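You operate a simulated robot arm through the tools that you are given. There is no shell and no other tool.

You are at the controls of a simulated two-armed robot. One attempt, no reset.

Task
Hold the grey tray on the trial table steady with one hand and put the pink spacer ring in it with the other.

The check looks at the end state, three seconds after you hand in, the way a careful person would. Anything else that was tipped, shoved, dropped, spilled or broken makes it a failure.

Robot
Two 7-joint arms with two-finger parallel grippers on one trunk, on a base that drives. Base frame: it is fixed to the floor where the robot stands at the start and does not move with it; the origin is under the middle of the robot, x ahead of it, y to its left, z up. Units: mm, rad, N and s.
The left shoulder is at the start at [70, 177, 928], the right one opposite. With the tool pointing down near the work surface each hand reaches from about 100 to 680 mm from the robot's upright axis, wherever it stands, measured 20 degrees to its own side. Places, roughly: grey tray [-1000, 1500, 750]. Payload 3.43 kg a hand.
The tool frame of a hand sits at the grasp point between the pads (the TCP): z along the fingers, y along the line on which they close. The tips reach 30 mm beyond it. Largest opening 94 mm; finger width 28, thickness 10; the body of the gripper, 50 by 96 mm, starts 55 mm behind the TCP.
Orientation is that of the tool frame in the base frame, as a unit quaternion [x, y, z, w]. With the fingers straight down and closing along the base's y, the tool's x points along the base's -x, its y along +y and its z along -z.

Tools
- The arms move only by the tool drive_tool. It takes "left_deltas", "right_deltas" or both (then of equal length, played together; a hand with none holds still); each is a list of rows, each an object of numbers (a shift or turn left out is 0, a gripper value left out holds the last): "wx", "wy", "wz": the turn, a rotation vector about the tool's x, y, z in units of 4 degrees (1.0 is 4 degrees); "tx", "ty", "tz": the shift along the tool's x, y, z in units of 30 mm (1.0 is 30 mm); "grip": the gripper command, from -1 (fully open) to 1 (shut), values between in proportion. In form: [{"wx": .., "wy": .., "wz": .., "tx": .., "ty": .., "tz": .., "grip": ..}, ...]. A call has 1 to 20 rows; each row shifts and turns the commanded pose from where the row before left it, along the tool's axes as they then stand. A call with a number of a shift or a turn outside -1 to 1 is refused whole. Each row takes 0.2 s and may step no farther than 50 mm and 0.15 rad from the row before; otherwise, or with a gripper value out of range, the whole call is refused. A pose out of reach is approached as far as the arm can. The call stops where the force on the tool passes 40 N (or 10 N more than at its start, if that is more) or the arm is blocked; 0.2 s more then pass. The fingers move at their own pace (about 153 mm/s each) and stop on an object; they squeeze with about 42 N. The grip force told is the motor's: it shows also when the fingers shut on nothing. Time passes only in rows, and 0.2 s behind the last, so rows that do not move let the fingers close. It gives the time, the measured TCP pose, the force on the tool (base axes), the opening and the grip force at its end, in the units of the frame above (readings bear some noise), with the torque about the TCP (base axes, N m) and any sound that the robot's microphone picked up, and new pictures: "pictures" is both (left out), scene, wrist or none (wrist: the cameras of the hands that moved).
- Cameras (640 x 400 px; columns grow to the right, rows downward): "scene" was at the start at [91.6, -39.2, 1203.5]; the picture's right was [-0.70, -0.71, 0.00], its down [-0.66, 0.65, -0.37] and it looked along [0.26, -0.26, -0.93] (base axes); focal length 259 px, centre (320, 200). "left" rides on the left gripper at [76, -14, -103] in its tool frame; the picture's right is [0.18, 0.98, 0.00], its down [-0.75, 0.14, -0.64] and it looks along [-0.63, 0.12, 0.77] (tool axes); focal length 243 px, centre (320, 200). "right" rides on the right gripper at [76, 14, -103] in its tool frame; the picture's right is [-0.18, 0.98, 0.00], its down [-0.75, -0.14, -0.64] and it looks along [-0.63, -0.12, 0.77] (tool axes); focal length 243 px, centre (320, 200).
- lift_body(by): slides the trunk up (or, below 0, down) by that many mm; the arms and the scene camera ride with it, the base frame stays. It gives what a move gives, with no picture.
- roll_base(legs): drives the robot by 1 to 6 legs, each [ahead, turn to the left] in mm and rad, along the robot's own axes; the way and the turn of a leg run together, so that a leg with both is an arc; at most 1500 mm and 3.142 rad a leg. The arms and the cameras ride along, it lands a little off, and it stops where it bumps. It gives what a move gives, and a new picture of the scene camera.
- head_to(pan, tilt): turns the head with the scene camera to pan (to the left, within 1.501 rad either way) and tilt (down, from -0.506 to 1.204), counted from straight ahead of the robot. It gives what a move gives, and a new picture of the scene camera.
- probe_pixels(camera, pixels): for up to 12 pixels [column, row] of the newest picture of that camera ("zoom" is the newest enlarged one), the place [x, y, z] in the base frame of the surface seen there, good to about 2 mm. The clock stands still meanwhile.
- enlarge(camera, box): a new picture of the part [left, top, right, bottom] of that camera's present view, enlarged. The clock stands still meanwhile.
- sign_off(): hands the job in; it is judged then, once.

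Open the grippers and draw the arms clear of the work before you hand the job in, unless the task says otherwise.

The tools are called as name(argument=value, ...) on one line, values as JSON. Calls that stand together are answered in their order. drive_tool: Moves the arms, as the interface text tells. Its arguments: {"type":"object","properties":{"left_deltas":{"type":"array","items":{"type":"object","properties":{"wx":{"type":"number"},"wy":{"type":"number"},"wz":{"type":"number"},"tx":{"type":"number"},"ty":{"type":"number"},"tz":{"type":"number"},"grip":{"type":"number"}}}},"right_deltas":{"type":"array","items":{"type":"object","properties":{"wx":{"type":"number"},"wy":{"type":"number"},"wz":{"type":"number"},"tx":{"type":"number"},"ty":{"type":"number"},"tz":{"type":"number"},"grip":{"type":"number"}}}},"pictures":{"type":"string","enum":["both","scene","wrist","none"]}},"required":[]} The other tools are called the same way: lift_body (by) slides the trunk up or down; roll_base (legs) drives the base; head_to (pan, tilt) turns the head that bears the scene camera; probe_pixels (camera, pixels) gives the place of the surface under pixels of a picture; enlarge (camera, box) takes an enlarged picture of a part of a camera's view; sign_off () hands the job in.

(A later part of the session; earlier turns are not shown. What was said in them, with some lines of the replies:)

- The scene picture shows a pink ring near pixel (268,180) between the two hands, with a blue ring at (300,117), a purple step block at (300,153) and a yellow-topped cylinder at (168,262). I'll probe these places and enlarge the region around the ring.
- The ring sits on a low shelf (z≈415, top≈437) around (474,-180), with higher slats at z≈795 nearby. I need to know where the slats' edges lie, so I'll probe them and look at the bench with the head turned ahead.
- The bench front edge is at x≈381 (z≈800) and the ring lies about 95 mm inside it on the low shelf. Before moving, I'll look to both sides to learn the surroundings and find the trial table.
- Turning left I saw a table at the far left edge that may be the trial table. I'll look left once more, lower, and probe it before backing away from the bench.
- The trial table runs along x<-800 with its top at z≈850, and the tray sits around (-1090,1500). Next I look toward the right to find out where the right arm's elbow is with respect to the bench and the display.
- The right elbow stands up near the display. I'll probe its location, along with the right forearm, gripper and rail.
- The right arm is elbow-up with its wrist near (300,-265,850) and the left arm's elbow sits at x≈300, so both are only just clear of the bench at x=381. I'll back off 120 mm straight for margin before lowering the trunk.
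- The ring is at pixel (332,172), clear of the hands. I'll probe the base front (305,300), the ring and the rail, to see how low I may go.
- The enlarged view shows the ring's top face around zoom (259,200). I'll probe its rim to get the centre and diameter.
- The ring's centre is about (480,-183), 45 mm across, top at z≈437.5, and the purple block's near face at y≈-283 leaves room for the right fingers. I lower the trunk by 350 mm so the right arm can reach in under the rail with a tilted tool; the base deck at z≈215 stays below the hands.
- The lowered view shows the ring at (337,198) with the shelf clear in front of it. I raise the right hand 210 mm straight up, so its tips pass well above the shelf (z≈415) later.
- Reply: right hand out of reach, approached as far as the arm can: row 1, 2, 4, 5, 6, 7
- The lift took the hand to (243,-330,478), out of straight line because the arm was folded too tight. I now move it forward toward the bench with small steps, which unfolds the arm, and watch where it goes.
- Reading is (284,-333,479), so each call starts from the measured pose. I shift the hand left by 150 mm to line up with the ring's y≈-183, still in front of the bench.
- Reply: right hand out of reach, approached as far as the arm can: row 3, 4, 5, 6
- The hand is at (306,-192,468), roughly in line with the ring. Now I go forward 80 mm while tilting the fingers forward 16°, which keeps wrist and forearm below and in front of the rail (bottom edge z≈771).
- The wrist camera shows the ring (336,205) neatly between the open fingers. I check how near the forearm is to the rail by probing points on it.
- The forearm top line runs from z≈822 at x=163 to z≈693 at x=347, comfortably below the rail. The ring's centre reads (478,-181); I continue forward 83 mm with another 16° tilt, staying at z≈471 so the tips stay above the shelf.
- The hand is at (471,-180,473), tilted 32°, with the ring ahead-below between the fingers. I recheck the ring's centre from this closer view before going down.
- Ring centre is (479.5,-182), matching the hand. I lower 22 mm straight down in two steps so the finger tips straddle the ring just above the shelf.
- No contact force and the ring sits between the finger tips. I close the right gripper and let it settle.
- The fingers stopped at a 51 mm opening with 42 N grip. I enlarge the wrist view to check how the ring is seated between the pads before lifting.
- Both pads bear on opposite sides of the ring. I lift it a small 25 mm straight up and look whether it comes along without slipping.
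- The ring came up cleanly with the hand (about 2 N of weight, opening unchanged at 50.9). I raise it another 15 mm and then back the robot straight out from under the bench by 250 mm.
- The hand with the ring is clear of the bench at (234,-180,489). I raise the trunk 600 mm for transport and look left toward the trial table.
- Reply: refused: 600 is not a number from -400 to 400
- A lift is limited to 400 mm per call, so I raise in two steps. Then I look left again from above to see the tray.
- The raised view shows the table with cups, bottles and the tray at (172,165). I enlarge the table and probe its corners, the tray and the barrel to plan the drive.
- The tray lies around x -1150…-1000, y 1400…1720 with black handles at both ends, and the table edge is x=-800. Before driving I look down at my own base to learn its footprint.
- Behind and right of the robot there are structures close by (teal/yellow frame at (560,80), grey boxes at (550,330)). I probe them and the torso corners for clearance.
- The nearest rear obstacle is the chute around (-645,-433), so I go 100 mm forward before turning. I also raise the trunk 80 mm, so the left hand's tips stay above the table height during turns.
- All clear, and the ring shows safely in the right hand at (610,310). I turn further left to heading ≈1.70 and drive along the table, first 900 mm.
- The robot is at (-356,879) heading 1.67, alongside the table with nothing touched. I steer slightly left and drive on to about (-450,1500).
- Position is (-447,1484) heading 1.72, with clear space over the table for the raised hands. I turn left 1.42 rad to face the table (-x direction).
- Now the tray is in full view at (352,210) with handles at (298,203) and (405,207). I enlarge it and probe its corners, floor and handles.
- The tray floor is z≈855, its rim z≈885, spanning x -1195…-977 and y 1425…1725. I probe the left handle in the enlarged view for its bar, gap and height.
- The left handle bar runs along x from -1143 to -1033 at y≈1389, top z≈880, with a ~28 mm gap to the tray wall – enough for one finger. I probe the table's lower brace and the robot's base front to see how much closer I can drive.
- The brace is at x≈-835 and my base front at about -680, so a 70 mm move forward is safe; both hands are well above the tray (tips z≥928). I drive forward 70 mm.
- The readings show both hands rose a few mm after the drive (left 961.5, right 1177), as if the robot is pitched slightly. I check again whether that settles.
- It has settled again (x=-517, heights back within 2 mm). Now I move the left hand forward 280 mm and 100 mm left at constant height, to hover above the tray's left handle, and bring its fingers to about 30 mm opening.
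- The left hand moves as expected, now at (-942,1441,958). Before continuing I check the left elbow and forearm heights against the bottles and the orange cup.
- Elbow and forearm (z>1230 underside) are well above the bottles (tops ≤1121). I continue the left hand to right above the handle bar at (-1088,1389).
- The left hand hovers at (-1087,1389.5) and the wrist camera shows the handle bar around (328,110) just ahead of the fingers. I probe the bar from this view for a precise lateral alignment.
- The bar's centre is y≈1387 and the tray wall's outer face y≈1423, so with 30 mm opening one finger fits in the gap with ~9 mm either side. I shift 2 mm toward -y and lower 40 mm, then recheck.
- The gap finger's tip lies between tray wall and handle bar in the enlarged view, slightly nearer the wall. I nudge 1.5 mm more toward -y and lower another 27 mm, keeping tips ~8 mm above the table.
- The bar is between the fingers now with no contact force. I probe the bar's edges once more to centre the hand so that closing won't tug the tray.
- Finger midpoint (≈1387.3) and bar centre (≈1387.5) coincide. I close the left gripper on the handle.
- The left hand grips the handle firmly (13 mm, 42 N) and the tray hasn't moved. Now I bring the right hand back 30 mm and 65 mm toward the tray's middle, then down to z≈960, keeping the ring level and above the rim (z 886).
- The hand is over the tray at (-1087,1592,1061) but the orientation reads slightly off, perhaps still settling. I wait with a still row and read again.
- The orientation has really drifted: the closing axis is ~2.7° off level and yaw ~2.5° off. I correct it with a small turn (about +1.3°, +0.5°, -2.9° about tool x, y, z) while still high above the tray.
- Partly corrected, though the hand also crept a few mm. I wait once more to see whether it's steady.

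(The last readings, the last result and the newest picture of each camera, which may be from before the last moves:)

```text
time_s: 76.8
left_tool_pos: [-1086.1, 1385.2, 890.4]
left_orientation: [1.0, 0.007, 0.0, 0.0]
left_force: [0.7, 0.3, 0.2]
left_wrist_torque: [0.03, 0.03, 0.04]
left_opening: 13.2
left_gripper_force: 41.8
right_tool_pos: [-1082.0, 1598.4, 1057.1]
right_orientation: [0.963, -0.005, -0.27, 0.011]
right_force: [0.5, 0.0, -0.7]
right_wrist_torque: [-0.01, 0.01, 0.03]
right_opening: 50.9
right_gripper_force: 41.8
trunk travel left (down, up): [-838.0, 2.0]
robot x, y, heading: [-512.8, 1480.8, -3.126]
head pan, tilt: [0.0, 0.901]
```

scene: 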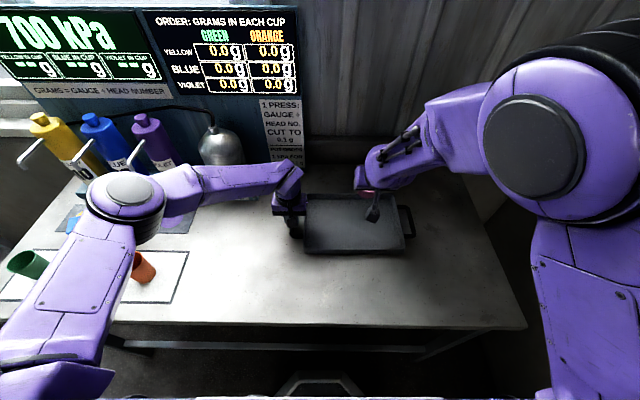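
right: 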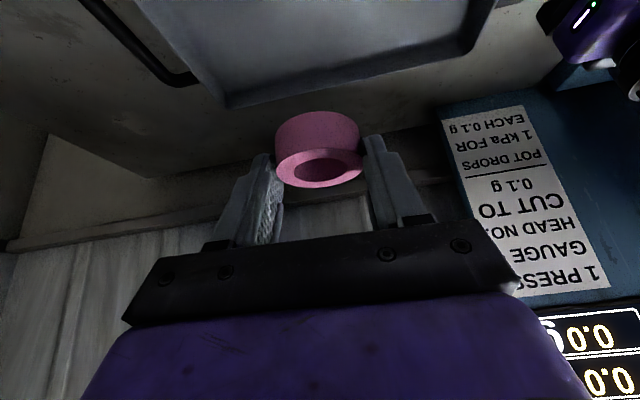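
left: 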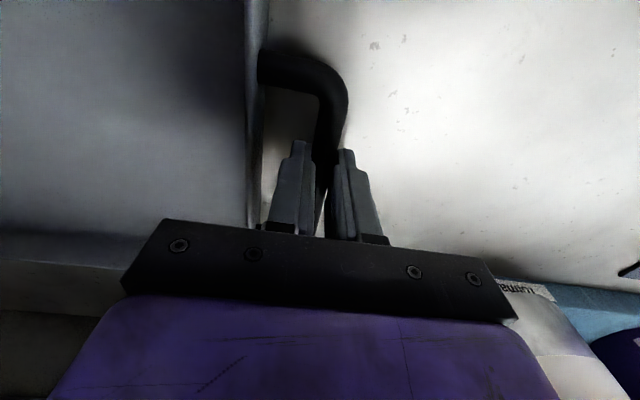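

It is steady at (-1082,1598,1057), and the ring is still firmly held. I go 90 mm further down and spread the remaining small orientation correction over these steps.

drive_tool(right_deltas=[{"tx": 0.52, "tz": 0.855, "wx": 0.042, "wy": -0.048, "wz": -0.131}, {"tx": 0.52, "tz": 0.855, "wx": 0.042, "wy": -0.048, "wz": -0.131}, {"tx": 0.52, "tz": 0.855, "wx": 0.042, "wy": -0.048, "wz": -0.131}, {"tx": 0}], pictures="both")

```text
time_s: 77.8
left_tool_pos: [-1086.1, 1385.7, 890.1]
left_orientation: [1.0, 0.007, 0.0, 0.0]
left_force: [0.0, -0.6, 0.7]
left_wrist_torque: [-0.01, -0.05, 0.07]
left_opening: 13.3
left_gripper_force: 41.3
right_tool_pos: [-1076.1, 1599.4, 991.7]
right_orientation: [0.963, 0.027, -0.267, -0.025]
right_force: [-0.1, 0.5, -1.0]
right_wrist_torque: [-0.04, 0.04, -0.01]
right_opening: 51.0
right_gripper_force: 42.2
right hand out of reach, approached as far as the arm can: row 2, 3
trunk travel left (down, up): [-838.0, 2.0]
robot x, y, heading: [-512.1, 1480.4, -3.127]
head pan, tilt: [0.0, 0.901]
```

scene: 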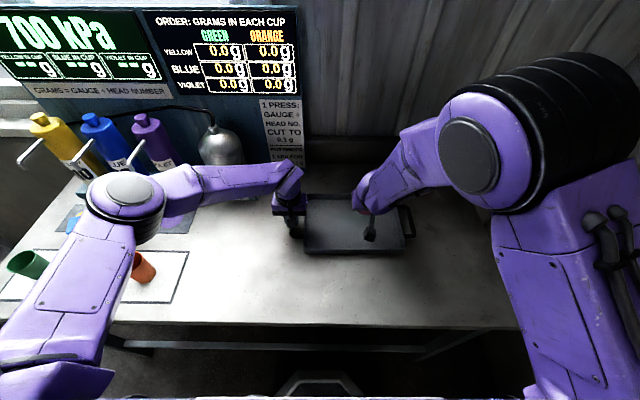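
right: 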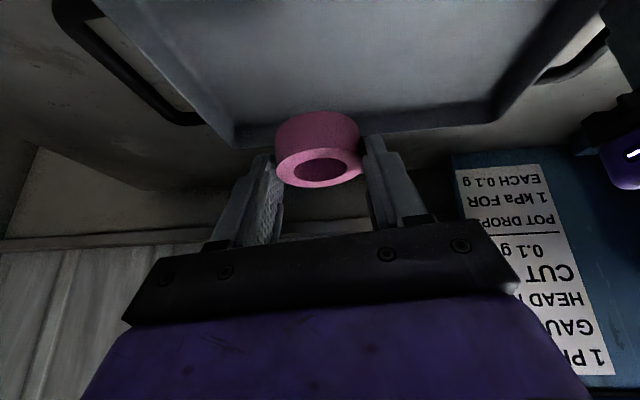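

The arm reports out of reach: with the trunk this high the right wrist is nearly in line with its forearm (a singular posture), so orientation drifts. Better to lower the trunk, so I first raise the right hand again by about 200 mm, restoring its orientation.

drive_tool(right_deltas=[{"tx": -0.51, "ty": -0.06, "tz": -0.856}, {"tx": -0.51, "ty": -0.06, "tz": -0.856}, {"tx": -0.51, "ty": -0.06, "tz": -0.856}, {"tx": -0.52, "ty": -0.03, "tz": -0.85, "wx": -0.153, "wy": -0.059, "wz": 0.193}, {"tx": -0.52, "tz": -0.85, "wx": -0.153, "wy": -0.059, "wz": 0.193}, {"tx": -0.53, "tz": -0.85, "wx": -0.153, "wy": -0.059, "wz": 0.193}, {"tx": -0.53, "tz": -0.85, "wx": -0.153, "wy": -0.059, "wz": 0.193}, {"tx": 0}], pictures="both")

```text
time_s: 79.6
left_tool_pos: [-1086.9, 1386.3, 890.1]
left_orientation: [1.0, 0.007, 0.0, 0.001]
left_force: [1.1, -0.2, 0.2]
left_wrist_torque: [-0.02, -0.01, -0.03]
left_opening: 13.1
left_gripper_force: 42.6
right_tool_pos: [-1071.4, 1590.6, 1200.5]
right_orientation: [0.959, 0.021, -0.284, 0.005]
right_force: [0.6, 0.5, -1.2]
right_wrist_torque: [0.0, -0.01, 0.04]
right_opening: 50.8
right_gripper_force: 42.4
trunk travel left (down, up): [-838.0, 2.0]
robot x, y, heading: [-511.4, 1481.2, -3.13]
head pan, tilt: [0.0, 0.901]
```

scene: 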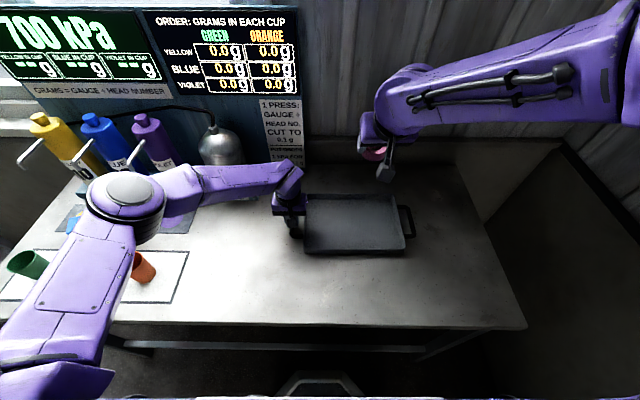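
right: 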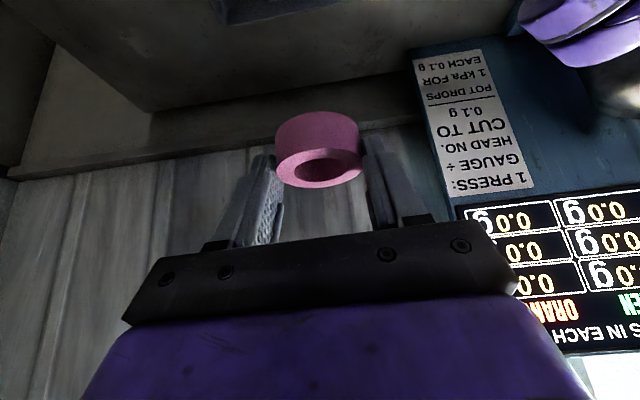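

The right hand is back up at (-1071,1591,1200) but its elbow seems to have swung outward. I look to the right to check the elbow's position with respect to the walls.

head_to(pan=-0.8, tilt=0.6)

probe_pixels(camera="scene", pixels=[[200, 150], [300, 100], [400, 150], [350, 200], [450, 200], [500, 250], [250, 120], [150, 180]])

```text
time_s: 80.7
left_tool_pos: [-1085.8, 1386.3, 890.7]
left_orientation: [1.0, 0.007, 0.0, 0.0]
left_force: [0.3, -0.7, -0.7]
left_wrist_torque: [-0.04, -0.04, 0.05]
left_opening: 13.3
left_gripper_force: 42.1
right_tool_pos: [-1071.8, 1591.6, 1200.6]
right_orientation: [0.959, 0.021, -0.283, 0.006]
right_force: [-0.3, -0.3, -0.9]
right_wrist_torque: [-0.03, -0.01, 0.02]
right_opening: 51.0
right_gripper_force: 42.4
trunk travel left (down, up): [-838.0, 2.0]
robot x, y, heading: [-515.1, 1478.5, -3.127]
head pan, tilt: [-0.799, 0.6]
```

scene: 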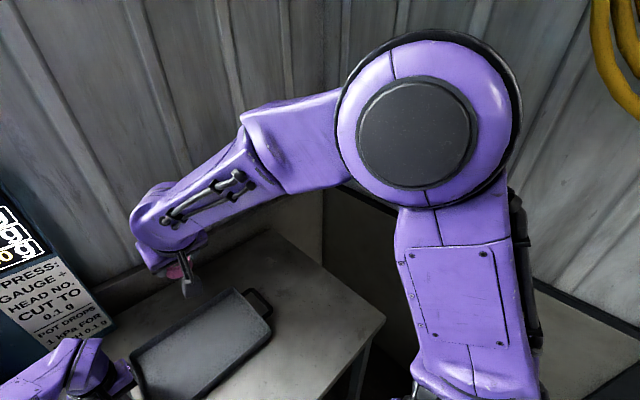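

```text
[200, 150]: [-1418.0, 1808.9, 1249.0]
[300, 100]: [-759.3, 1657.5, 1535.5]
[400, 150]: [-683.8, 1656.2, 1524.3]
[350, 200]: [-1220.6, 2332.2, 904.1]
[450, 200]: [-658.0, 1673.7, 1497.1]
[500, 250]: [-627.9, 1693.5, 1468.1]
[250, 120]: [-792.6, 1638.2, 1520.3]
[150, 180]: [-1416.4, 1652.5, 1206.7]
```

The right elbow is up at about (-680,1700,1520), clear of walls, and the ring is level (closing axis within 0.1°). Now I release the handle (opening to 30 mm) and raise the left hand straight up, so I can lower the trunk.

drive_tool(left_deltas=[{"grip": 0.36}, {"grip": 0.36}, {"tz": -0.3}, {"tz": -0.6}, {"tz": -1}, {"tz": -1}, {"tz": -1}], pictures="both")

```text
time_s: 82.3
left_tool_pos: [-1086.0, 1386.5, 1006.4]
left_orientation: [1.0, 0.007, -0.001, 0.0]
left_force: [0.2, -0.3, 0.3]
left_wrist_torque: [0.0, -0.03, 0.0]
left_opening: 30.6
left_gripper_force: 0.0
right_tool_pos: [-1070.6, 1589.7, 1199.5]
right_orientation: [0.959, 0.021, -0.284, 0.005]
right_force: [0.5, 0.0, -1.5]
right_wrist_torque: [-0.02, -0.03, -0.01]
right_opening: 51.0
right_gripper_force: 42.1
trunk travel left (down, up): [-838.0, 2.0]
robot x, y, heading: [-516.0, 1477.1, -3.128]
head pan, tilt: [-0.799, 0.6]
```

scene: 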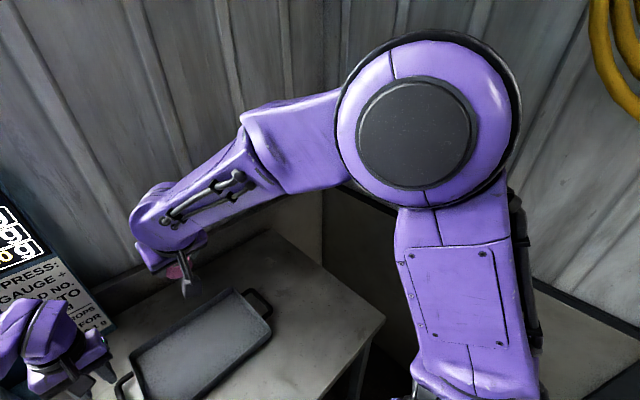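
left: 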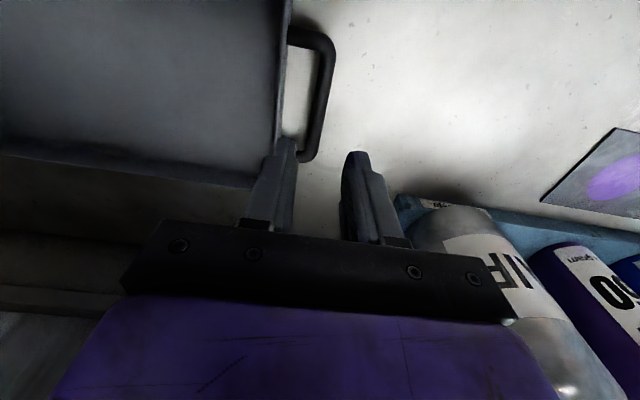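

Left hand released cleanly and rose to z=1006, the tray stayed put. I raise it another 180 mm.

drive_tool(left_deltas=[{"tz": -1}, {"tz": -1}, {"tz": -1}, {"tz": -1}, {"tz": -1}, {"tz": -1}], pictures="none")

head_to(pan=0.3, tilt=0.8)

```text
time_s: 83.7
left_tool_pos: [-1087.8, 1384.1, 1186.9]
left_orientation: [1.0, 0.007, -0.001, 0.001]
left_force: [-0.2, 0.0, -0.4]
left_wrist_torque: [0.0, -0.02, -0.01]
left_opening: 30.3
left_gripper_force: 0.0
right_tool_pos: [-1070.4, 1591.9, 1200.0]
right_orientation: [0.959, 0.02, -0.284, 0.005]
right_force: [-0.4, 0.1, -0.6]
right_wrist_torque: [0.04, -0.04, 0.01]
right_opening: 51.0
right_gripper_force: 41.9
trunk travel left (down, up): [-838.0, 2.0]
robot x, y, heading: [-515.1, 1481.8, -3.128]
head pan, tilt: [-0.799, 0.6]
```

```text
time_s: 85.0
left_tool_pos: [-1088.1, 1384.3, 1186.9]
left_orientation: [1.0, 0.008, 0.0, 0.001]
left_force: [0.1, -0.4, 0.5]
left_wrist_torque: [0.01, 0.0, 0.01]
left_opening: 30.1
left_gripper_force: 0.0
right_tool_pos: [-1071.9, 1591.4, 1199.7]
right_orientation: [0.959, 0.021, -0.283, 0.005]
right_force: [0.5, 0.1, -0.2]
right_wrist_torque: [-0.04, 0.0, 0.03]
right_opening: 51.0
right_gripper_force: 41.8
trunk travel left (down, up): [-838.0, 2.0]
robot x, y, heading: [-517.3, 1479.3, -3.126]
head pan, tilt: [0.3, 0.799]
```

scene: 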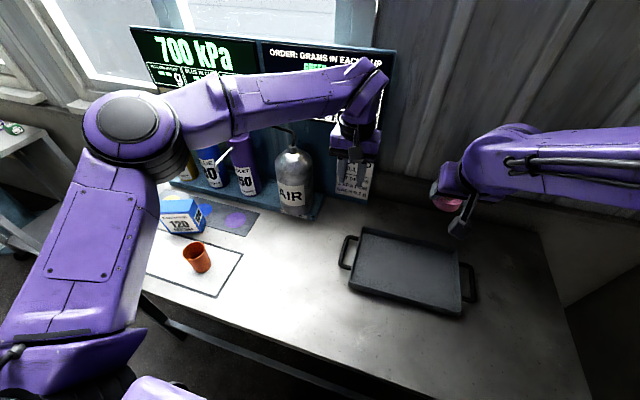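

Both hands are high now. Before lowering the trunk I probe the left elbow, forearm and the bottles beneath them.

probe_pixels(camera="scene", pixels=[[130, 120], [165, 165], [215, 105], [290, 90], [340, 75], [293, 150], [240, 140], [283, 130], [180, 200], [195, 250], [320, 70], [365, 175]])

```text
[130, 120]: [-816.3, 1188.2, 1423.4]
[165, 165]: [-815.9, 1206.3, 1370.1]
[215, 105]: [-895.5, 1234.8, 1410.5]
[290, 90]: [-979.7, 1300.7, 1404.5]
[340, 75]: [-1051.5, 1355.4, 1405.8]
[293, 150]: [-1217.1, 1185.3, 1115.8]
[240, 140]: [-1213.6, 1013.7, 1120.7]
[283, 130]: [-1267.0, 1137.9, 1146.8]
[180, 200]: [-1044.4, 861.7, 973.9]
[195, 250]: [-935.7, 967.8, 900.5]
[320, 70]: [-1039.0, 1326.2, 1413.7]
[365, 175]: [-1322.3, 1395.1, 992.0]
```

After lowering 240 mm the left elbow underside will be about z=1050 over free table, and both hands stay above the rim. I lower the trunk by 240 mm.

lift_body(by=-240)

head_to(pan=0.0, tilt=0.9)

```text
time_s: 87.5
left_tool_pos: [-1088.4, 1383.0, 947.2]
left_orientation: [1.0, 0.008, 0.0, -0.001]
left_force: [0.1, 0.4, 0.8]
left_wrist_torque: [0.03, 0.02, 0.0]
left_opening: 30.3
left_gripper_force: 0.1
right_tool_pos: [-1071.3, 1591.8, 959.5]
right_orientation: [0.959, 0.021, -0.283, 0.006]
right_force: [-0.3, -0.6, -1.8]
right_wrist_torque: [0.0, -0.01, -0.01]
right_opening: 50.8
right_gripper_force: 42.1
trunk travel left (down, up): [-598.0, 242.0]
robot x, y, heading: [-513.0, 1480.5, -3.128]
head pan, tilt: [0.3, 0.799]
```

```text
time_s: 88.3
left_tool_pos: [-1087.9, 1383.3, 945.7]
left_orientation: [1.0, 0.007, 0.0, -0.001]
left_force: [-0.7, 0.9, 0.1]
left_wrist_torque: [-0.02, -0.02, -0.02]
left_opening: 30.1
left_gripper_force: 0.1
right_tool_pos: [-1071.9, 1591.3, 959.1]
right_orientation: [0.959, 0.021, -0.283, 0.005]
right_force: [-0.5, -0.3, -0.9]
right_wrist_torque: [0.04, -0.04, -0.04]
right_opening: 51.1
right_gripper_force: 42.2
trunk travel left (down, up): [-598.0, 242.0]
robot x, y, heading: [-510.4, 1481.6, -3.124]
head pan, tilt: [0.0, 0.901]
```

scene: 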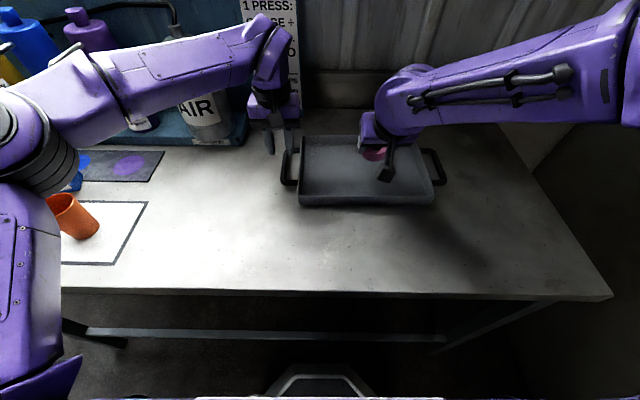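

Both hands now hover just over the tray. I take a fresh left wrist picture with a still row and re-measure the handle bar before gripping again.

drive_tool(left_deltas=[{"tx": 0}], pictures="wrist")

probe_pixels(camera="left", pixels=[[327, 120], [336, 80], [318, 150], [335, 110], [320, 110], [300, 42], [300, 183], [270, 110], [330, 100], [325, 100], [320, 130], [330, 130]])

```text
time_s: 88.7
left_tool_pos: [-1087.2, 1384.5, 947.1]
left_orientation: [1.0, 0.007, 0.0, 0.0]
left_force: [0.4, -0.9, 0.1]
left_wrist_torque: [-0.02, 0.02, 0.0]
left_opening: 30.3
left_gripper_force: 0.1
right_tool_pos: [-1070.8, 1590.5, 959.0]
right_orientation: [0.959, 0.021, -0.283, 0.006]
right_force: [0.2, 0.5, -1.4]
right_wrist_torque: [0.02, -0.02, -0.03]
right_opening: 51.0
right_gripper_force: 41.3
trunk travel left (down, up): [-598.0, 242.0]
robot x, y, heading: [-512.0, 1481.6, -3.125]
head pan, tilt: [0.0, 0.901]
```

left: 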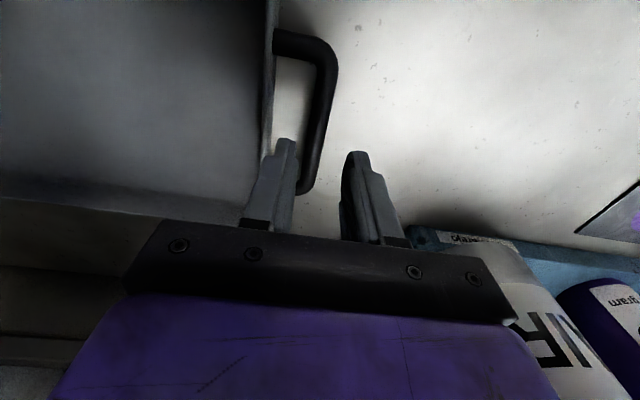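

```text
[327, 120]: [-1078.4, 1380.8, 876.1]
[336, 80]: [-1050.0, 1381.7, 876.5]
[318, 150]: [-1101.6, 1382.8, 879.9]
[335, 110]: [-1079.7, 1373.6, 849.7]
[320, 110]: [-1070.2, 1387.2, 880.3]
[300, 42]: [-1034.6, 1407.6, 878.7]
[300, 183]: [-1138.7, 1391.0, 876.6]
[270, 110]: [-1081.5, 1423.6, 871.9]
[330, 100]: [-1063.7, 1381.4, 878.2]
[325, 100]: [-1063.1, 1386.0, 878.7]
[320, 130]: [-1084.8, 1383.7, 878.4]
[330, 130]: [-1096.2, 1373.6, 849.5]
```

The bar's centre is now y≈1386.5 while the hand is at y≈1384. I shift 2.5 mm toward +y and lower 30 mm, then check.

drive_tool(left_deltas=[{"ty": -0.08}, {"tz": 0.5}, {"tz": 0.5}, {"tx": 0}], pictures="wrist")

enlarge(camera="left", box=[220, 60, 420, 260])

probe_pixels(camera="zoom", pixels=[[250, 200], [260, 180], [395, 200], [400, 210], [320, 150], [310, 180], [330, 150], [300, 200], [335, 120], [345, 120]])

```text
time_s: 89.7
left_tool_pos: [-1087.3, 1385.1, 917.1]
left_orientation: [1.0, 0.007, 0.0, 0.001]
left_force: [0.8, 0.9, 0.1]
left_wrist_torque: [-0.02, 0.02, 0.0]
left_opening: 30.2
left_gripper_force: 0.1
right_tool_pos: [-1070.9, 1591.6, 959.6]
right_orientation: [0.959, 0.02, -0.283, 0.005]
right_force: [-0.4, -0.1, -1.2]
right_wrist_torque: [0.0, 0.02, 0.0]
right_opening: 50.9
right_gripper_force: 41.5
trunk travel left (down, up): [-598.0, 242.0]
robot x, y, heading: [-513.9, 1478.5, -3.129]
head pan, tilt: [0.0, 0.901]
```

left: 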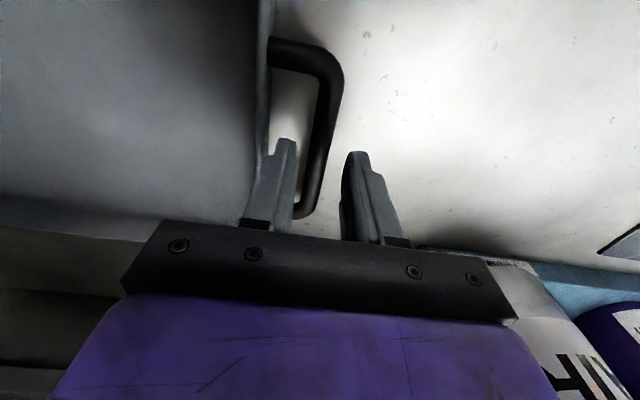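

```text
2.00 times, centred on (320, 160) of left
```

zoom: 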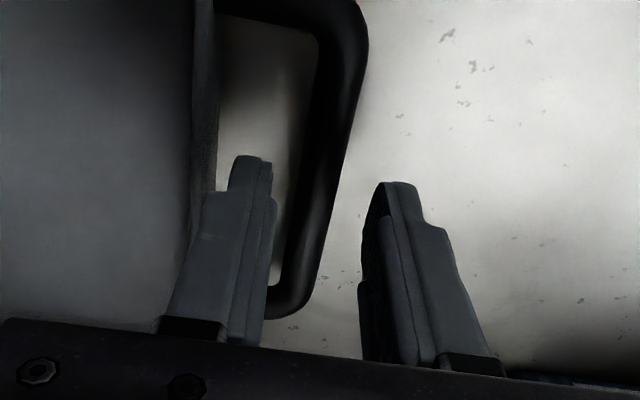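

```text
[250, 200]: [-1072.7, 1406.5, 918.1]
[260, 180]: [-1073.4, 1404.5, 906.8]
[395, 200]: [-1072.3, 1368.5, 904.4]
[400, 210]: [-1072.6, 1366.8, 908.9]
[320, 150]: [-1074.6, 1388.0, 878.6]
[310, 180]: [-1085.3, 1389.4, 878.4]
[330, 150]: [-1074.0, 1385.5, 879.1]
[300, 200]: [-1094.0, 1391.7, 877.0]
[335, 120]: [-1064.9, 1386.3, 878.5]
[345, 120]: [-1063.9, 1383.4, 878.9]
```

Finger midpoint ≈1386.6 matches the bar centre ≈1386.3, and the gap finger is aimed between wall and bar. I lower 28 mm and close the left gripper on the handle.

drive_tool(left_deltas=[{"tz": 0.31}, {"tz": 0.31}, {"tz": 0.31}, {"tx": 0}, {"grip": 0.6}, {"grip": 1}, {"grip": 1}, {"grip": 1}], pictures="both")

```text
time_s: 91.5
left_tool_pos: [-1087.8, 1383.6, 887.7]
left_orientation: [1.0, 0.007, 0.0, 0.0]
left_force: [1.3, 0.6, -0.5]
left_wrist_torque: [-0.03, 0.11, -0.03]
left_opening: 13.2
left_gripper_force: 42.2
right_tool_pos: [-1070.4, 1591.0, 960.2]
right_orientation: [0.959, 0.02, -0.283, 0.005]
right_force: [1.4, 0.6, -0.5]
right_wrist_torque: [0.0, 0.0, -0.02]
right_opening: 50.8
right_gripper_force: 42.3
trunk travel left (down, up): [-598.0, 242.0]
robot x, y, heading: [-514.7, 1480.3, -3.131]
head pan, tilt: [0.0, 0.901]
```

scene: 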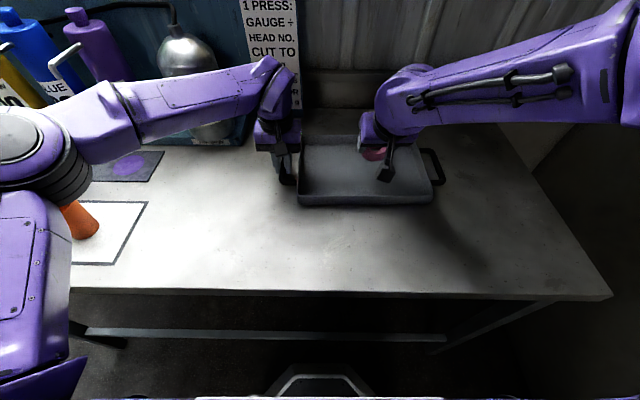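
left: 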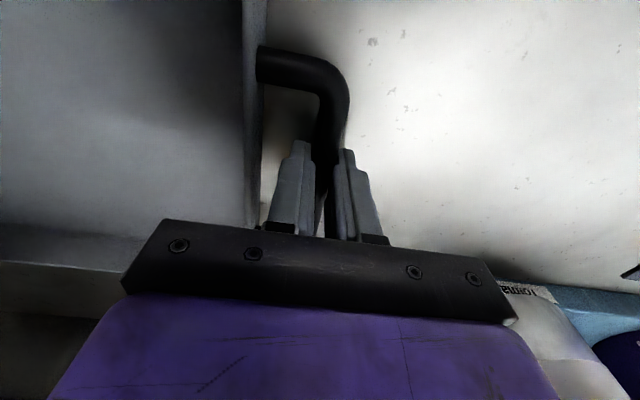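

The handle is held again (13.2 mm, 42 N). I lower the right hand with the ring 45 mm straight down into the tray area and check the pose.

drive_tool(right_deltas=[{"tx": 0.272, "tz": 0.42}, {"tx": 0.272, "tz": 0.42}, {"tx": 0.272, "tz": 0.42}, {"tx": 0}], pictures="both")

```text
time_s: 92.5
left_tool_pos: [-1088.1, 1383.3, 885.6]
left_orientation: [1.0, 0.007, 0.0, 0.001]
left_force: [-0.5, -0.8, -0.2]
left_wrist_torque: [-0.01, -0.09, -0.08]
left_opening: 13.1
left_gripper_force: 42.2
right_tool_pos: [-1071.2, 1591.1, 913.3]
right_orientation: [0.959, 0.021, -0.284, 0.005]
right_force: [0.8, -0.4, -1.1]
right_wrist_torque: [-0.03, -0.02, -0.01]
right_opening: 51.0
right_gripper_force: 42.3
trunk travel left (down, up): [-598.0, 242.0]
robot x, y, heading: [-516.2, 1478.8, -3.131]
head pan, tilt: [0.0, 0.901]
```

scene: 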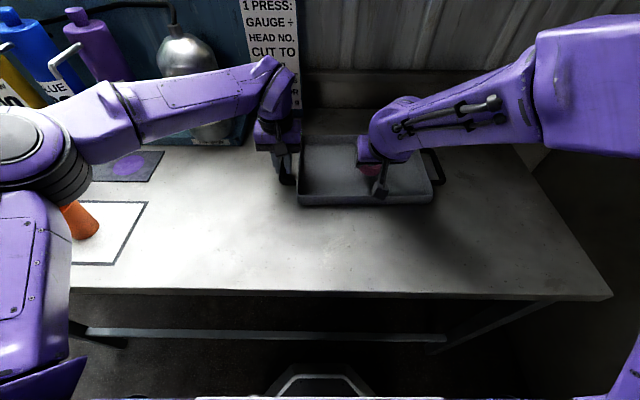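
right: 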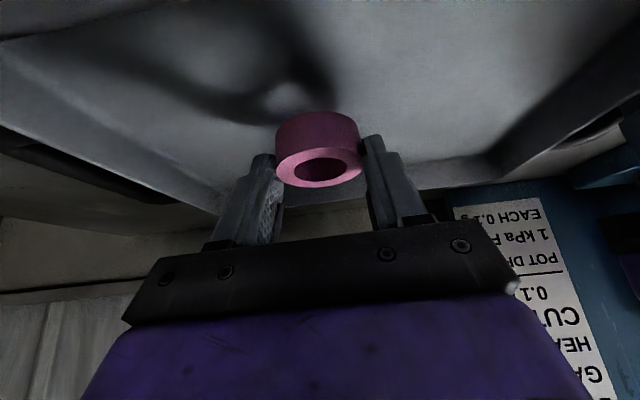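

The pose held well. I probe the ring's top and lower edge and the tray floor from the wrist camera to know the remaining distance.

probe_pixels(camera="right", pixels=[[318, 115], [318, 140], [285, 160], [355, 157], [320, 184], [320, 152], [300, 90], [380, 100], [240, 130], [320, 205]])

```text
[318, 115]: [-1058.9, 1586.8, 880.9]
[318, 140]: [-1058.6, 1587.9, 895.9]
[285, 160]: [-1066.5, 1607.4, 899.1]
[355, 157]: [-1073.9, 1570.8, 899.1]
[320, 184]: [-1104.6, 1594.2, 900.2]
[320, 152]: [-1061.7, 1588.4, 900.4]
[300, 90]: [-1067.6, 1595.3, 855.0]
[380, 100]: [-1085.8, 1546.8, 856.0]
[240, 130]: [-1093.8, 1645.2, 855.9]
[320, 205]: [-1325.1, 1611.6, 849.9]
```

The ring's top is level at z≈900, so its bottom is at about 877.5, 22 mm above the tray floor (855.5). I lower 19 mm, then creep down watching the force.

drive_tool(right_deltas=[{"tx": 0.172, "tz": 0.266}, {"tx": 0.172, "tz": 0.266}, {"tx": 0}], pictures="wrist")

probe_pixels(camera="right", pixels=[[320, 184], [320, 152], [318, 115], [300, 90], [380, 100], [318, 100], [285, 160], [355, 157]])

```text
time_s: 93.3
left_tool_pos: [-1088.3, 1384.0, 887.9]
left_orientation: [1.0, 0.007, 0.0, 0.0]
left_force: [-0.6, -0.2, 0.6]
left_wrist_torque: [0.0, -0.06, -0.04]
left_opening: 13.5
left_gripper_force: 41.6
right_tool_pos: [-1071.8, 1589.7, 895.7]
right_orientation: [0.959, 0.02, -0.283, 0.006]
right_force: [0.0, 0.5, -1.0]
right_wrist_torque: [0.02, 0.02, 0.02]
right_opening: 51.0
right_gripper_force: 42.3
trunk travel left (down, up): [-598.0, 242.0]
robot x, y, heading: [-515.1, 1480.9, -3.129]
head pan, tilt: [0.0, 0.901]
```

right: 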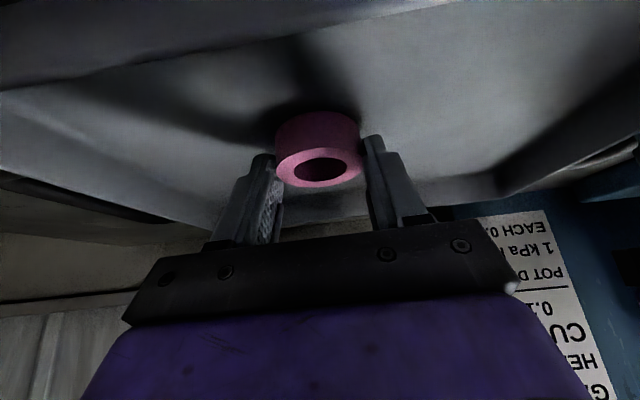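

```text
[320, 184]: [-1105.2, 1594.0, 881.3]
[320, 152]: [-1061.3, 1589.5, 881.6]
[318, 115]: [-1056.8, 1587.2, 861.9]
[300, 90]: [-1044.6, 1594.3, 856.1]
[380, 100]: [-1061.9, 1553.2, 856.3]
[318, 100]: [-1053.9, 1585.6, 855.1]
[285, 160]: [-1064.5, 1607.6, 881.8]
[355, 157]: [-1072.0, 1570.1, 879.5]
```

The ring's top is z≈881.4, so its underside is about 3 mm above the floor. I lower in 1 mm steps.

drive_tool(right_deltas=[{"tx": 0.018, "tz": 0.028}, {"tx": 0.018, "tz": 0.028}, {"tx": 0.018, "tz": 0.028}, {"tx": 0}], pictures="wrist")

probe_pixels(camera="right", pixels=[[320, 184], [320, 152], [285, 160], [355, 157], [318, 100], [318, 113]])

```text
time_s: 94.3
left_tool_pos: [-1087.3, 1383.8, 888.0]
left_orientation: [1.0, 0.008, 0.0, 0.0]
left_force: [0.7, -0.9, 0.2]
left_wrist_torque: [-0.01, -0.04, -0.04]
left_opening: 13.2
left_gripper_force: 41.8
right_tool_pos: [-1071.1, 1591.5, 893.5]
right_orientation: [0.959, 0.019, -0.283, 0.005]
right_force: [-0.7, -0.9, -1.3]
right_wrist_torque: [0.01, -0.03, 0.0]
right_opening: 50.8
right_gripper_force: 42.4
trunk travel left (down, up): [-598.0, 242.0]
robot x, y, heading: [-515.1, 1479.4, -3.131]
head pan, tilt: [0.0, 0.901]
```

right: 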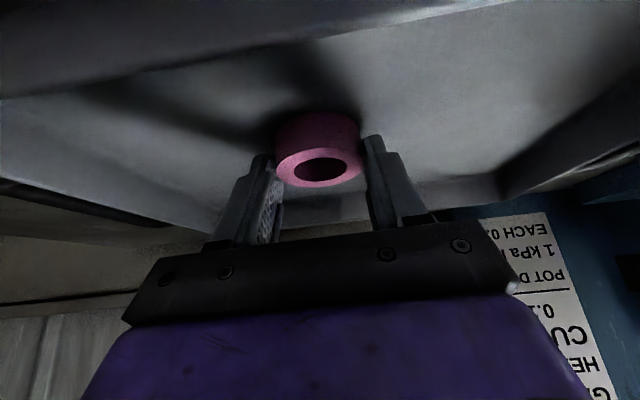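

```text
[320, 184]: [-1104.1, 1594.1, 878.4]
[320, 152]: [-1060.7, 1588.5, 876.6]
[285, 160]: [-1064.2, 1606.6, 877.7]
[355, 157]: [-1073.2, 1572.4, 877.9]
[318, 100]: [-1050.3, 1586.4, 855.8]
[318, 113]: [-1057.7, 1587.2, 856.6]
```

The ring's top is now z≈877.7, so it's within about a millimetre of the floor. I creep down another 1 mm in two half-steps and watch for contact.

drive_tool(right_deltas=[{"tx": 0.009, "tz": 0.014}, {"tx": 0.009, "tz": 0.014}, {"tx": 0}], pictures="none")

```text
time_s: 95.1
left_tool_pos: [-1087.4, 1383.6, 886.7]
left_orientation: [1.0, 0.007, 0.001, 0.0]
left_force: [-0.5, 0.0, 0.0]
left_wrist_torque: [0.0, 0.04, -0.02]
left_opening: 13.3
left_gripper_force: 41.7
right_tool_pos: [-1071.8, 1590.1, 893.7]
right_orientation: [0.959, 0.019, -0.283, 0.005]
right_force: [-0.6, 2.3, 3.2]
right_wrist_torque: [0.02, -0.01, 0.02]
right_opening: 50.8
right_gripper_force: 41.7
trunk travel left (down, up): [-598.0, 242.0]
robot x, y, heading: [-515.5, 1479.4, -3.129]
head pan, tilt: [0.0, 0.901]
```

Force turned to +3 N upward: the ring rests on the tray floor. I open the right gripper gently.

drive_tool(right_deltas=[{"grip": -0.15}, {"grip": -0.3}, {"grip": -0.5}, {"grip": -0.5}], pictures="both")

probe_pixels(camera="right", pixels=[[320, 184], [320, 152], [285, 160], [355, 157], [318, 100], [318, 113]])

```text
time_s: 96.1
left_tool_pos: [-1086.3, 1382.9, 887.2]
left_orientation: [1.0, 0.007, 0.0, 0.0]
left_force: [0.2, -0.4, 0.4]
left_wrist_torque: [-0.02, 0.01, -0.04]
left_opening: 13.4
left_gripper_force: 41.7
right_tool_pos: [-1070.8, 1591.6, 892.3]
right_orientation: [0.959, 0.02, -0.284, 0.005]
right_force: [-0.2, 0.8, 0.3]
right_wrist_torque: [-0.02, -0.02, -0.03]
right_opening: 70.5
right_gripper_force: 0.1
trunk travel left (down, up): [-598.0, 242.0]
robot x, y, heading: [-511.0, 1479.9, -3.128]
head pan, tilt: [0.0, 0.901]
```

scene: 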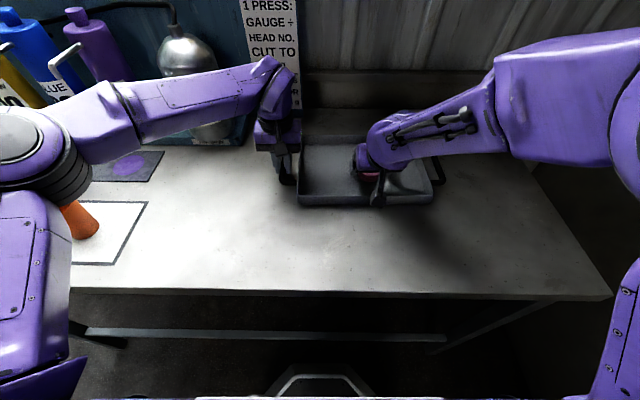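
right: 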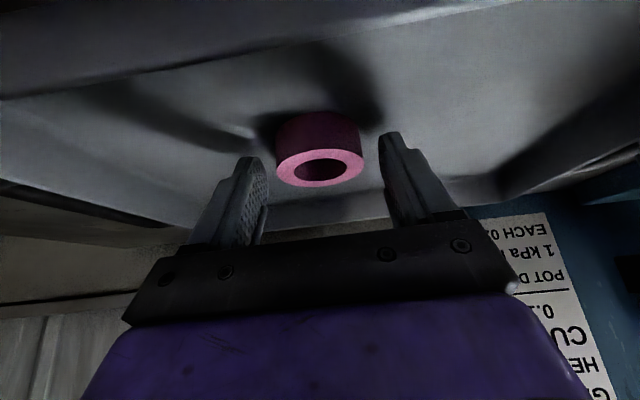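

```text
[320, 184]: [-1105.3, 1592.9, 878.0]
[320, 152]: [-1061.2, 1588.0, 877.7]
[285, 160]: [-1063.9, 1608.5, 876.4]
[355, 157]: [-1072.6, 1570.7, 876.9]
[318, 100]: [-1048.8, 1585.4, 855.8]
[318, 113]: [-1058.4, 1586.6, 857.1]
```

The ring stands flat on the tray floor with the fingers clear on both sides. I raise the right hand straight up, slowly at first.

drive_tool(right_deltas=[{"tx": -0.181, "tz": -0.28}, {"tx": -0.362, "tz": -0.56}, {"tx": -0.543, "tz": -0.84}, {"tx": -0.543, "tz": -0.84}, {"tx": -0.543, "tz": -0.84}], pictures="both")

```text
time_s: 97.3
left_tool_pos: [-1087.2, 1384.6, 888.0]
left_orientation: [1.0, 0.007, 0.0, 0.001]
left_force: [-0.2, 0.3, -1.0]
left_wrist_torque: [0.07, 0.01, -0.09]
left_opening: 13.4
left_gripper_force: 41.8
right_tool_pos: [-1069.8, 1593.2, 1015.8]
right_orientation: [0.959, 0.02, -0.283, 0.006]
right_force: [-0.3, 1.3, -0.3]
right_wrist_torque: [0.03, 0.0, 0.01]
right_opening: 70.8
right_gripper_force: 0.0
trunk travel left (down, up): [-598.0, 242.0]
robot x, y, heading: [-510.0, 1478.1, -3.127]
head pan, tilt: [0.0, 0.901]
```

scene: 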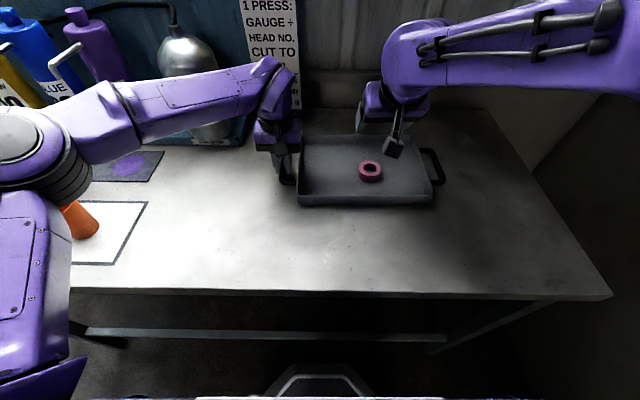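
right: 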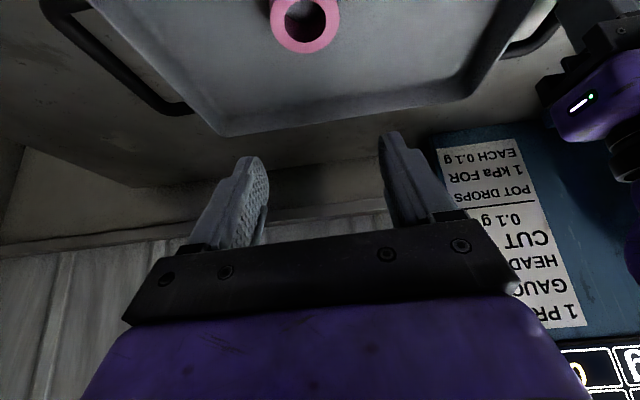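

The ring lies in the tray at (370,171) with the right hand clear above. Now I release the handle by opening the left gripper only to 30 mm, then raise the left hand straight up.

drive_tool(left_deltas=[{"grip": 0.7}, {"grip": 0.36}, {"grip": 0.36}, {"tz": -0.3}, {"tz": -0.6}, {"tz": -1}, {"tz": -1}, {"tz": -1}], pictures="both")

```text
time_s: 99.1
left_tool_pos: [-1086.3, 1384.4, 995.9]
left_orientation: [1.0, 0.007, -0.001, 0.0]
left_force: [0.4, 0.1, 0.0]
left_wrist_torque: [-0.02, -0.03, 0.01]
left_opening: 30.1
left_gripper_force: 0.0
left hand out of reach, approached as far as the arm can: row 8
right_tool_pos: [-1071.2, 1591.8, 1013.6]
right_orientation: [0.959, 0.02, -0.283, 0.005]
right_force: [0.4, 0.6, -0.6]
right_wrist_torque: [0.0, 0.02, -0.01]
right_opening: 70.5
right_gripper_force: 0.0
trunk travel left (down, up): [-598.0, 242.0]
robot x, y, heading: [-513.4, 1480.1, -3.131]
head pan, tilt: [0.0, 0.901]
```

scene: 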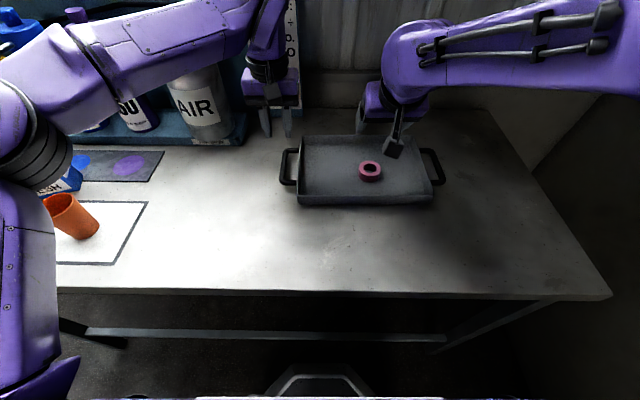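
left: 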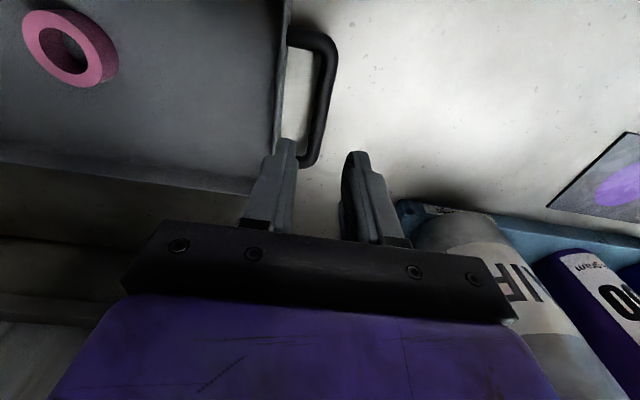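

The tray and ring stayed in place as the left hand came off. To draw the arms clear I raise the trunk 120 mm and back the robot away from the table by 250 mm.

lift_body(by=120)

roll_base(legs=[[-250, 0]])

head_to(pan=0.0, tilt=0.75)

```text
time_s: 100.6
left_tool_pos: [-1087.2, 1386.1, 1113.9]
left_orientation: [1.0, 0.007, 0.0, 0.0]
left_force: [-0.8, 0.7, 0.6]
left_wrist_torque: [0.02, -0.01, -0.01]
left_opening: 30.2
left_gripper_force: 0.2
right_tool_pos: [-1071.1, 1591.1, 1133.5]
right_orientation: [0.959, 0.021, -0.283, 0.006]
right_force: [0.4, -0.2, -0.3]
right_wrist_torque: [0.0, -0.01, -0.02]
right_opening: 70.5
right_gripper_force: 0.1
trunk travel left (down, up): [-718.0, 122.0]
robot x, y, heading: [-513.1, 1480.2, -3.124]
head pan, tilt: [0.0, 0.901]
```

```text
time_s: 102.4
left_tool_pos: [-847.8, 1386.9, 1113.4]
left_orientation: [1.0, 0.009, 0.001, 0.0]
left_force: [-0.3, -0.8, 0.2]
left_wrist_torque: [0.02, -0.01, 0.0]
left_opening: 30.3
left_gripper_force: 0.1
right_tool_pos: [-832.1, 1593.5, 1132.8]
right_orientation: [0.959, 0.022, -0.282, 0.006]
right_force: [0.6, 0.5, -0.1]
right_wrist_torque: [-0.03, -0.03, -0.03]
right_opening: 70.5
right_gripper_force: 0.2
trunk travel left (down, up): [-718.0, 122.0]
robot x, y, heading: [-272.9, 1484.4, -3.121]
head pan, tilt: [0.0, 0.901]
```

scene: 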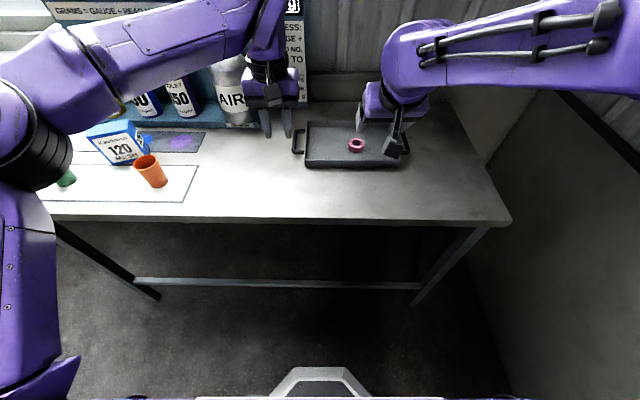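

```text
time_s: 103.1
left_tool_pos: [-845.9, 1386.5, 1114.1]
left_orientation: [1.0, 0.008, 0.0, 0.0]
left_force: [0.4, -1.0, -0.1]
left_wrist_torque: [-0.01, -0.03, 0.04]
left_opening: 30.1
left_gripper_force: 0.1
right_tool_pos: [-829.6, 1594.3, 1134.9]
right_orientation: [0.959, 0.022, -0.283, 0.005]
right_force: [1.5, 0.2, -0.1]
right_wrist_torque: [-0.06, -0.05, 0.03]
right_opening: 70.2
right_gripper_force: 0.1
trunk travel left (down, up): [-718.0, 122.0]
robot x, y, heading: [-274.7, 1487.5, -3.124]
head pan, tilt: [0.0, 0.75]
```

scene: 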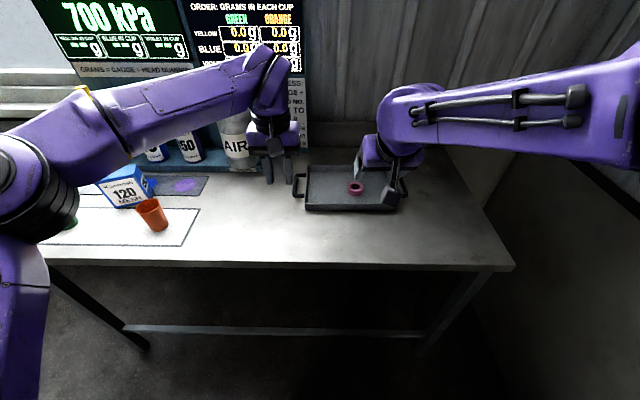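

The robot has backed off and the tray with ring, cups, box and bottles are all standing. I open both grippers fully and enlarge the tray for a last check.

drive_tool(left_deltas=[{"grip": -1}, {"grip": -1}, {"grip": -1}], right_deltas=[{"grip": -1}, {"grip": -1}, {"grip": -1}], pictures="scene")

enlarge(camera="scene", box=[260, 120, 440, 232])

probe_pixels(camera="scene", pixels=[[355, 186], [355, 190], [355, 194], [330, 190], [307, 207], [390, 208], [309, 170]])

```text
time_s: 103.9
left_tool_pos: [-847.0, 1388.0, 1112.5]
left_orientation: [1.0, 0.008, 0.0, 0.0]
left_force: [-0.3, -0.4, -0.3]
left_wrist_torque: [0.01, 0.02, 0.02]
left_opening: 94.0
left_gripper_force: 0.0
right_tool_pos: [-830.8, 1593.3, 1133.5]
right_orientation: [0.959, 0.022, -0.283, 0.005]
right_force: [0.1, -0.3, -0.2]
right_wrist_torque: [-0.01, 0.03, -0.01]
right_opening: 94.1
right_gripper_force: 0.0
trunk travel left (down, up): [-718.0, 122.0]
robot x, y, heading: [-278.0, 1485.8, -3.126]
head pan, tilt: [0.0, 0.75]
```

scene: 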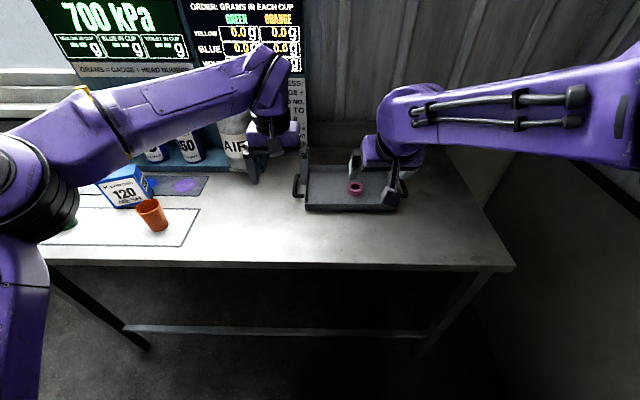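

```text
3.56 times, centred on (350, 176) of scene
```

zoom: 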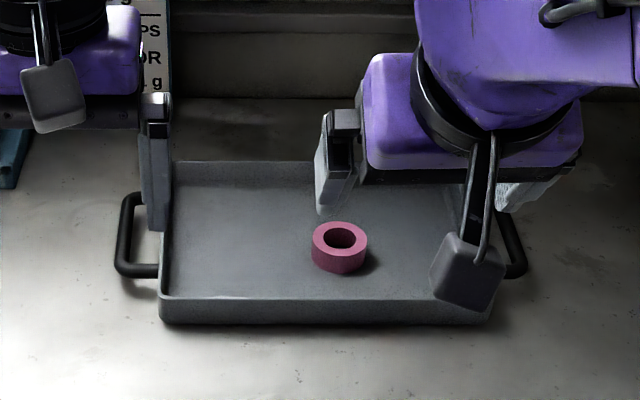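

```text
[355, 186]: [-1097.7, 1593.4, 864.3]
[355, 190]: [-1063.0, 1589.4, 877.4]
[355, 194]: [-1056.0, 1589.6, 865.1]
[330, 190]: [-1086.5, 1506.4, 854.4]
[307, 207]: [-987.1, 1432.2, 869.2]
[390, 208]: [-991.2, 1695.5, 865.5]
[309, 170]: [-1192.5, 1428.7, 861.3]
```

The ring lies flat inside the tray (top z≈877 on floor z≈855), the tray is in place, both grippers are open and clear, and nothing else was disturbed. I hand the job in.

sign_off()

```text
The job is handed in.
```

The pink spacer ring is lying flat in the grey tray on the trial table, and I've handed the job in. The left hand held the tray by its handle while the right hand set the ring down.

- **Extra grip:** I gripped the handle twice. On the first try the trunk was too high for the right arm to place the ring level, so I let go, lowered the trunk 240 mm and gripped the handle again before placing it.
- **End state:** The tray stayed in place, to within a few millimetres. In the last pictures I saw nothing tipped, moved or spilled, and no bump was reported on the drive from the bench. I didn't go back to look at the low shelf the ring came from.
- **Arms:** Both grippers are open. The hands are over the front edge of the table, about 240 mm back from the tray and 200 mm or more above it. I didn't back the robot up further because a barrel on a pad stands behind it.
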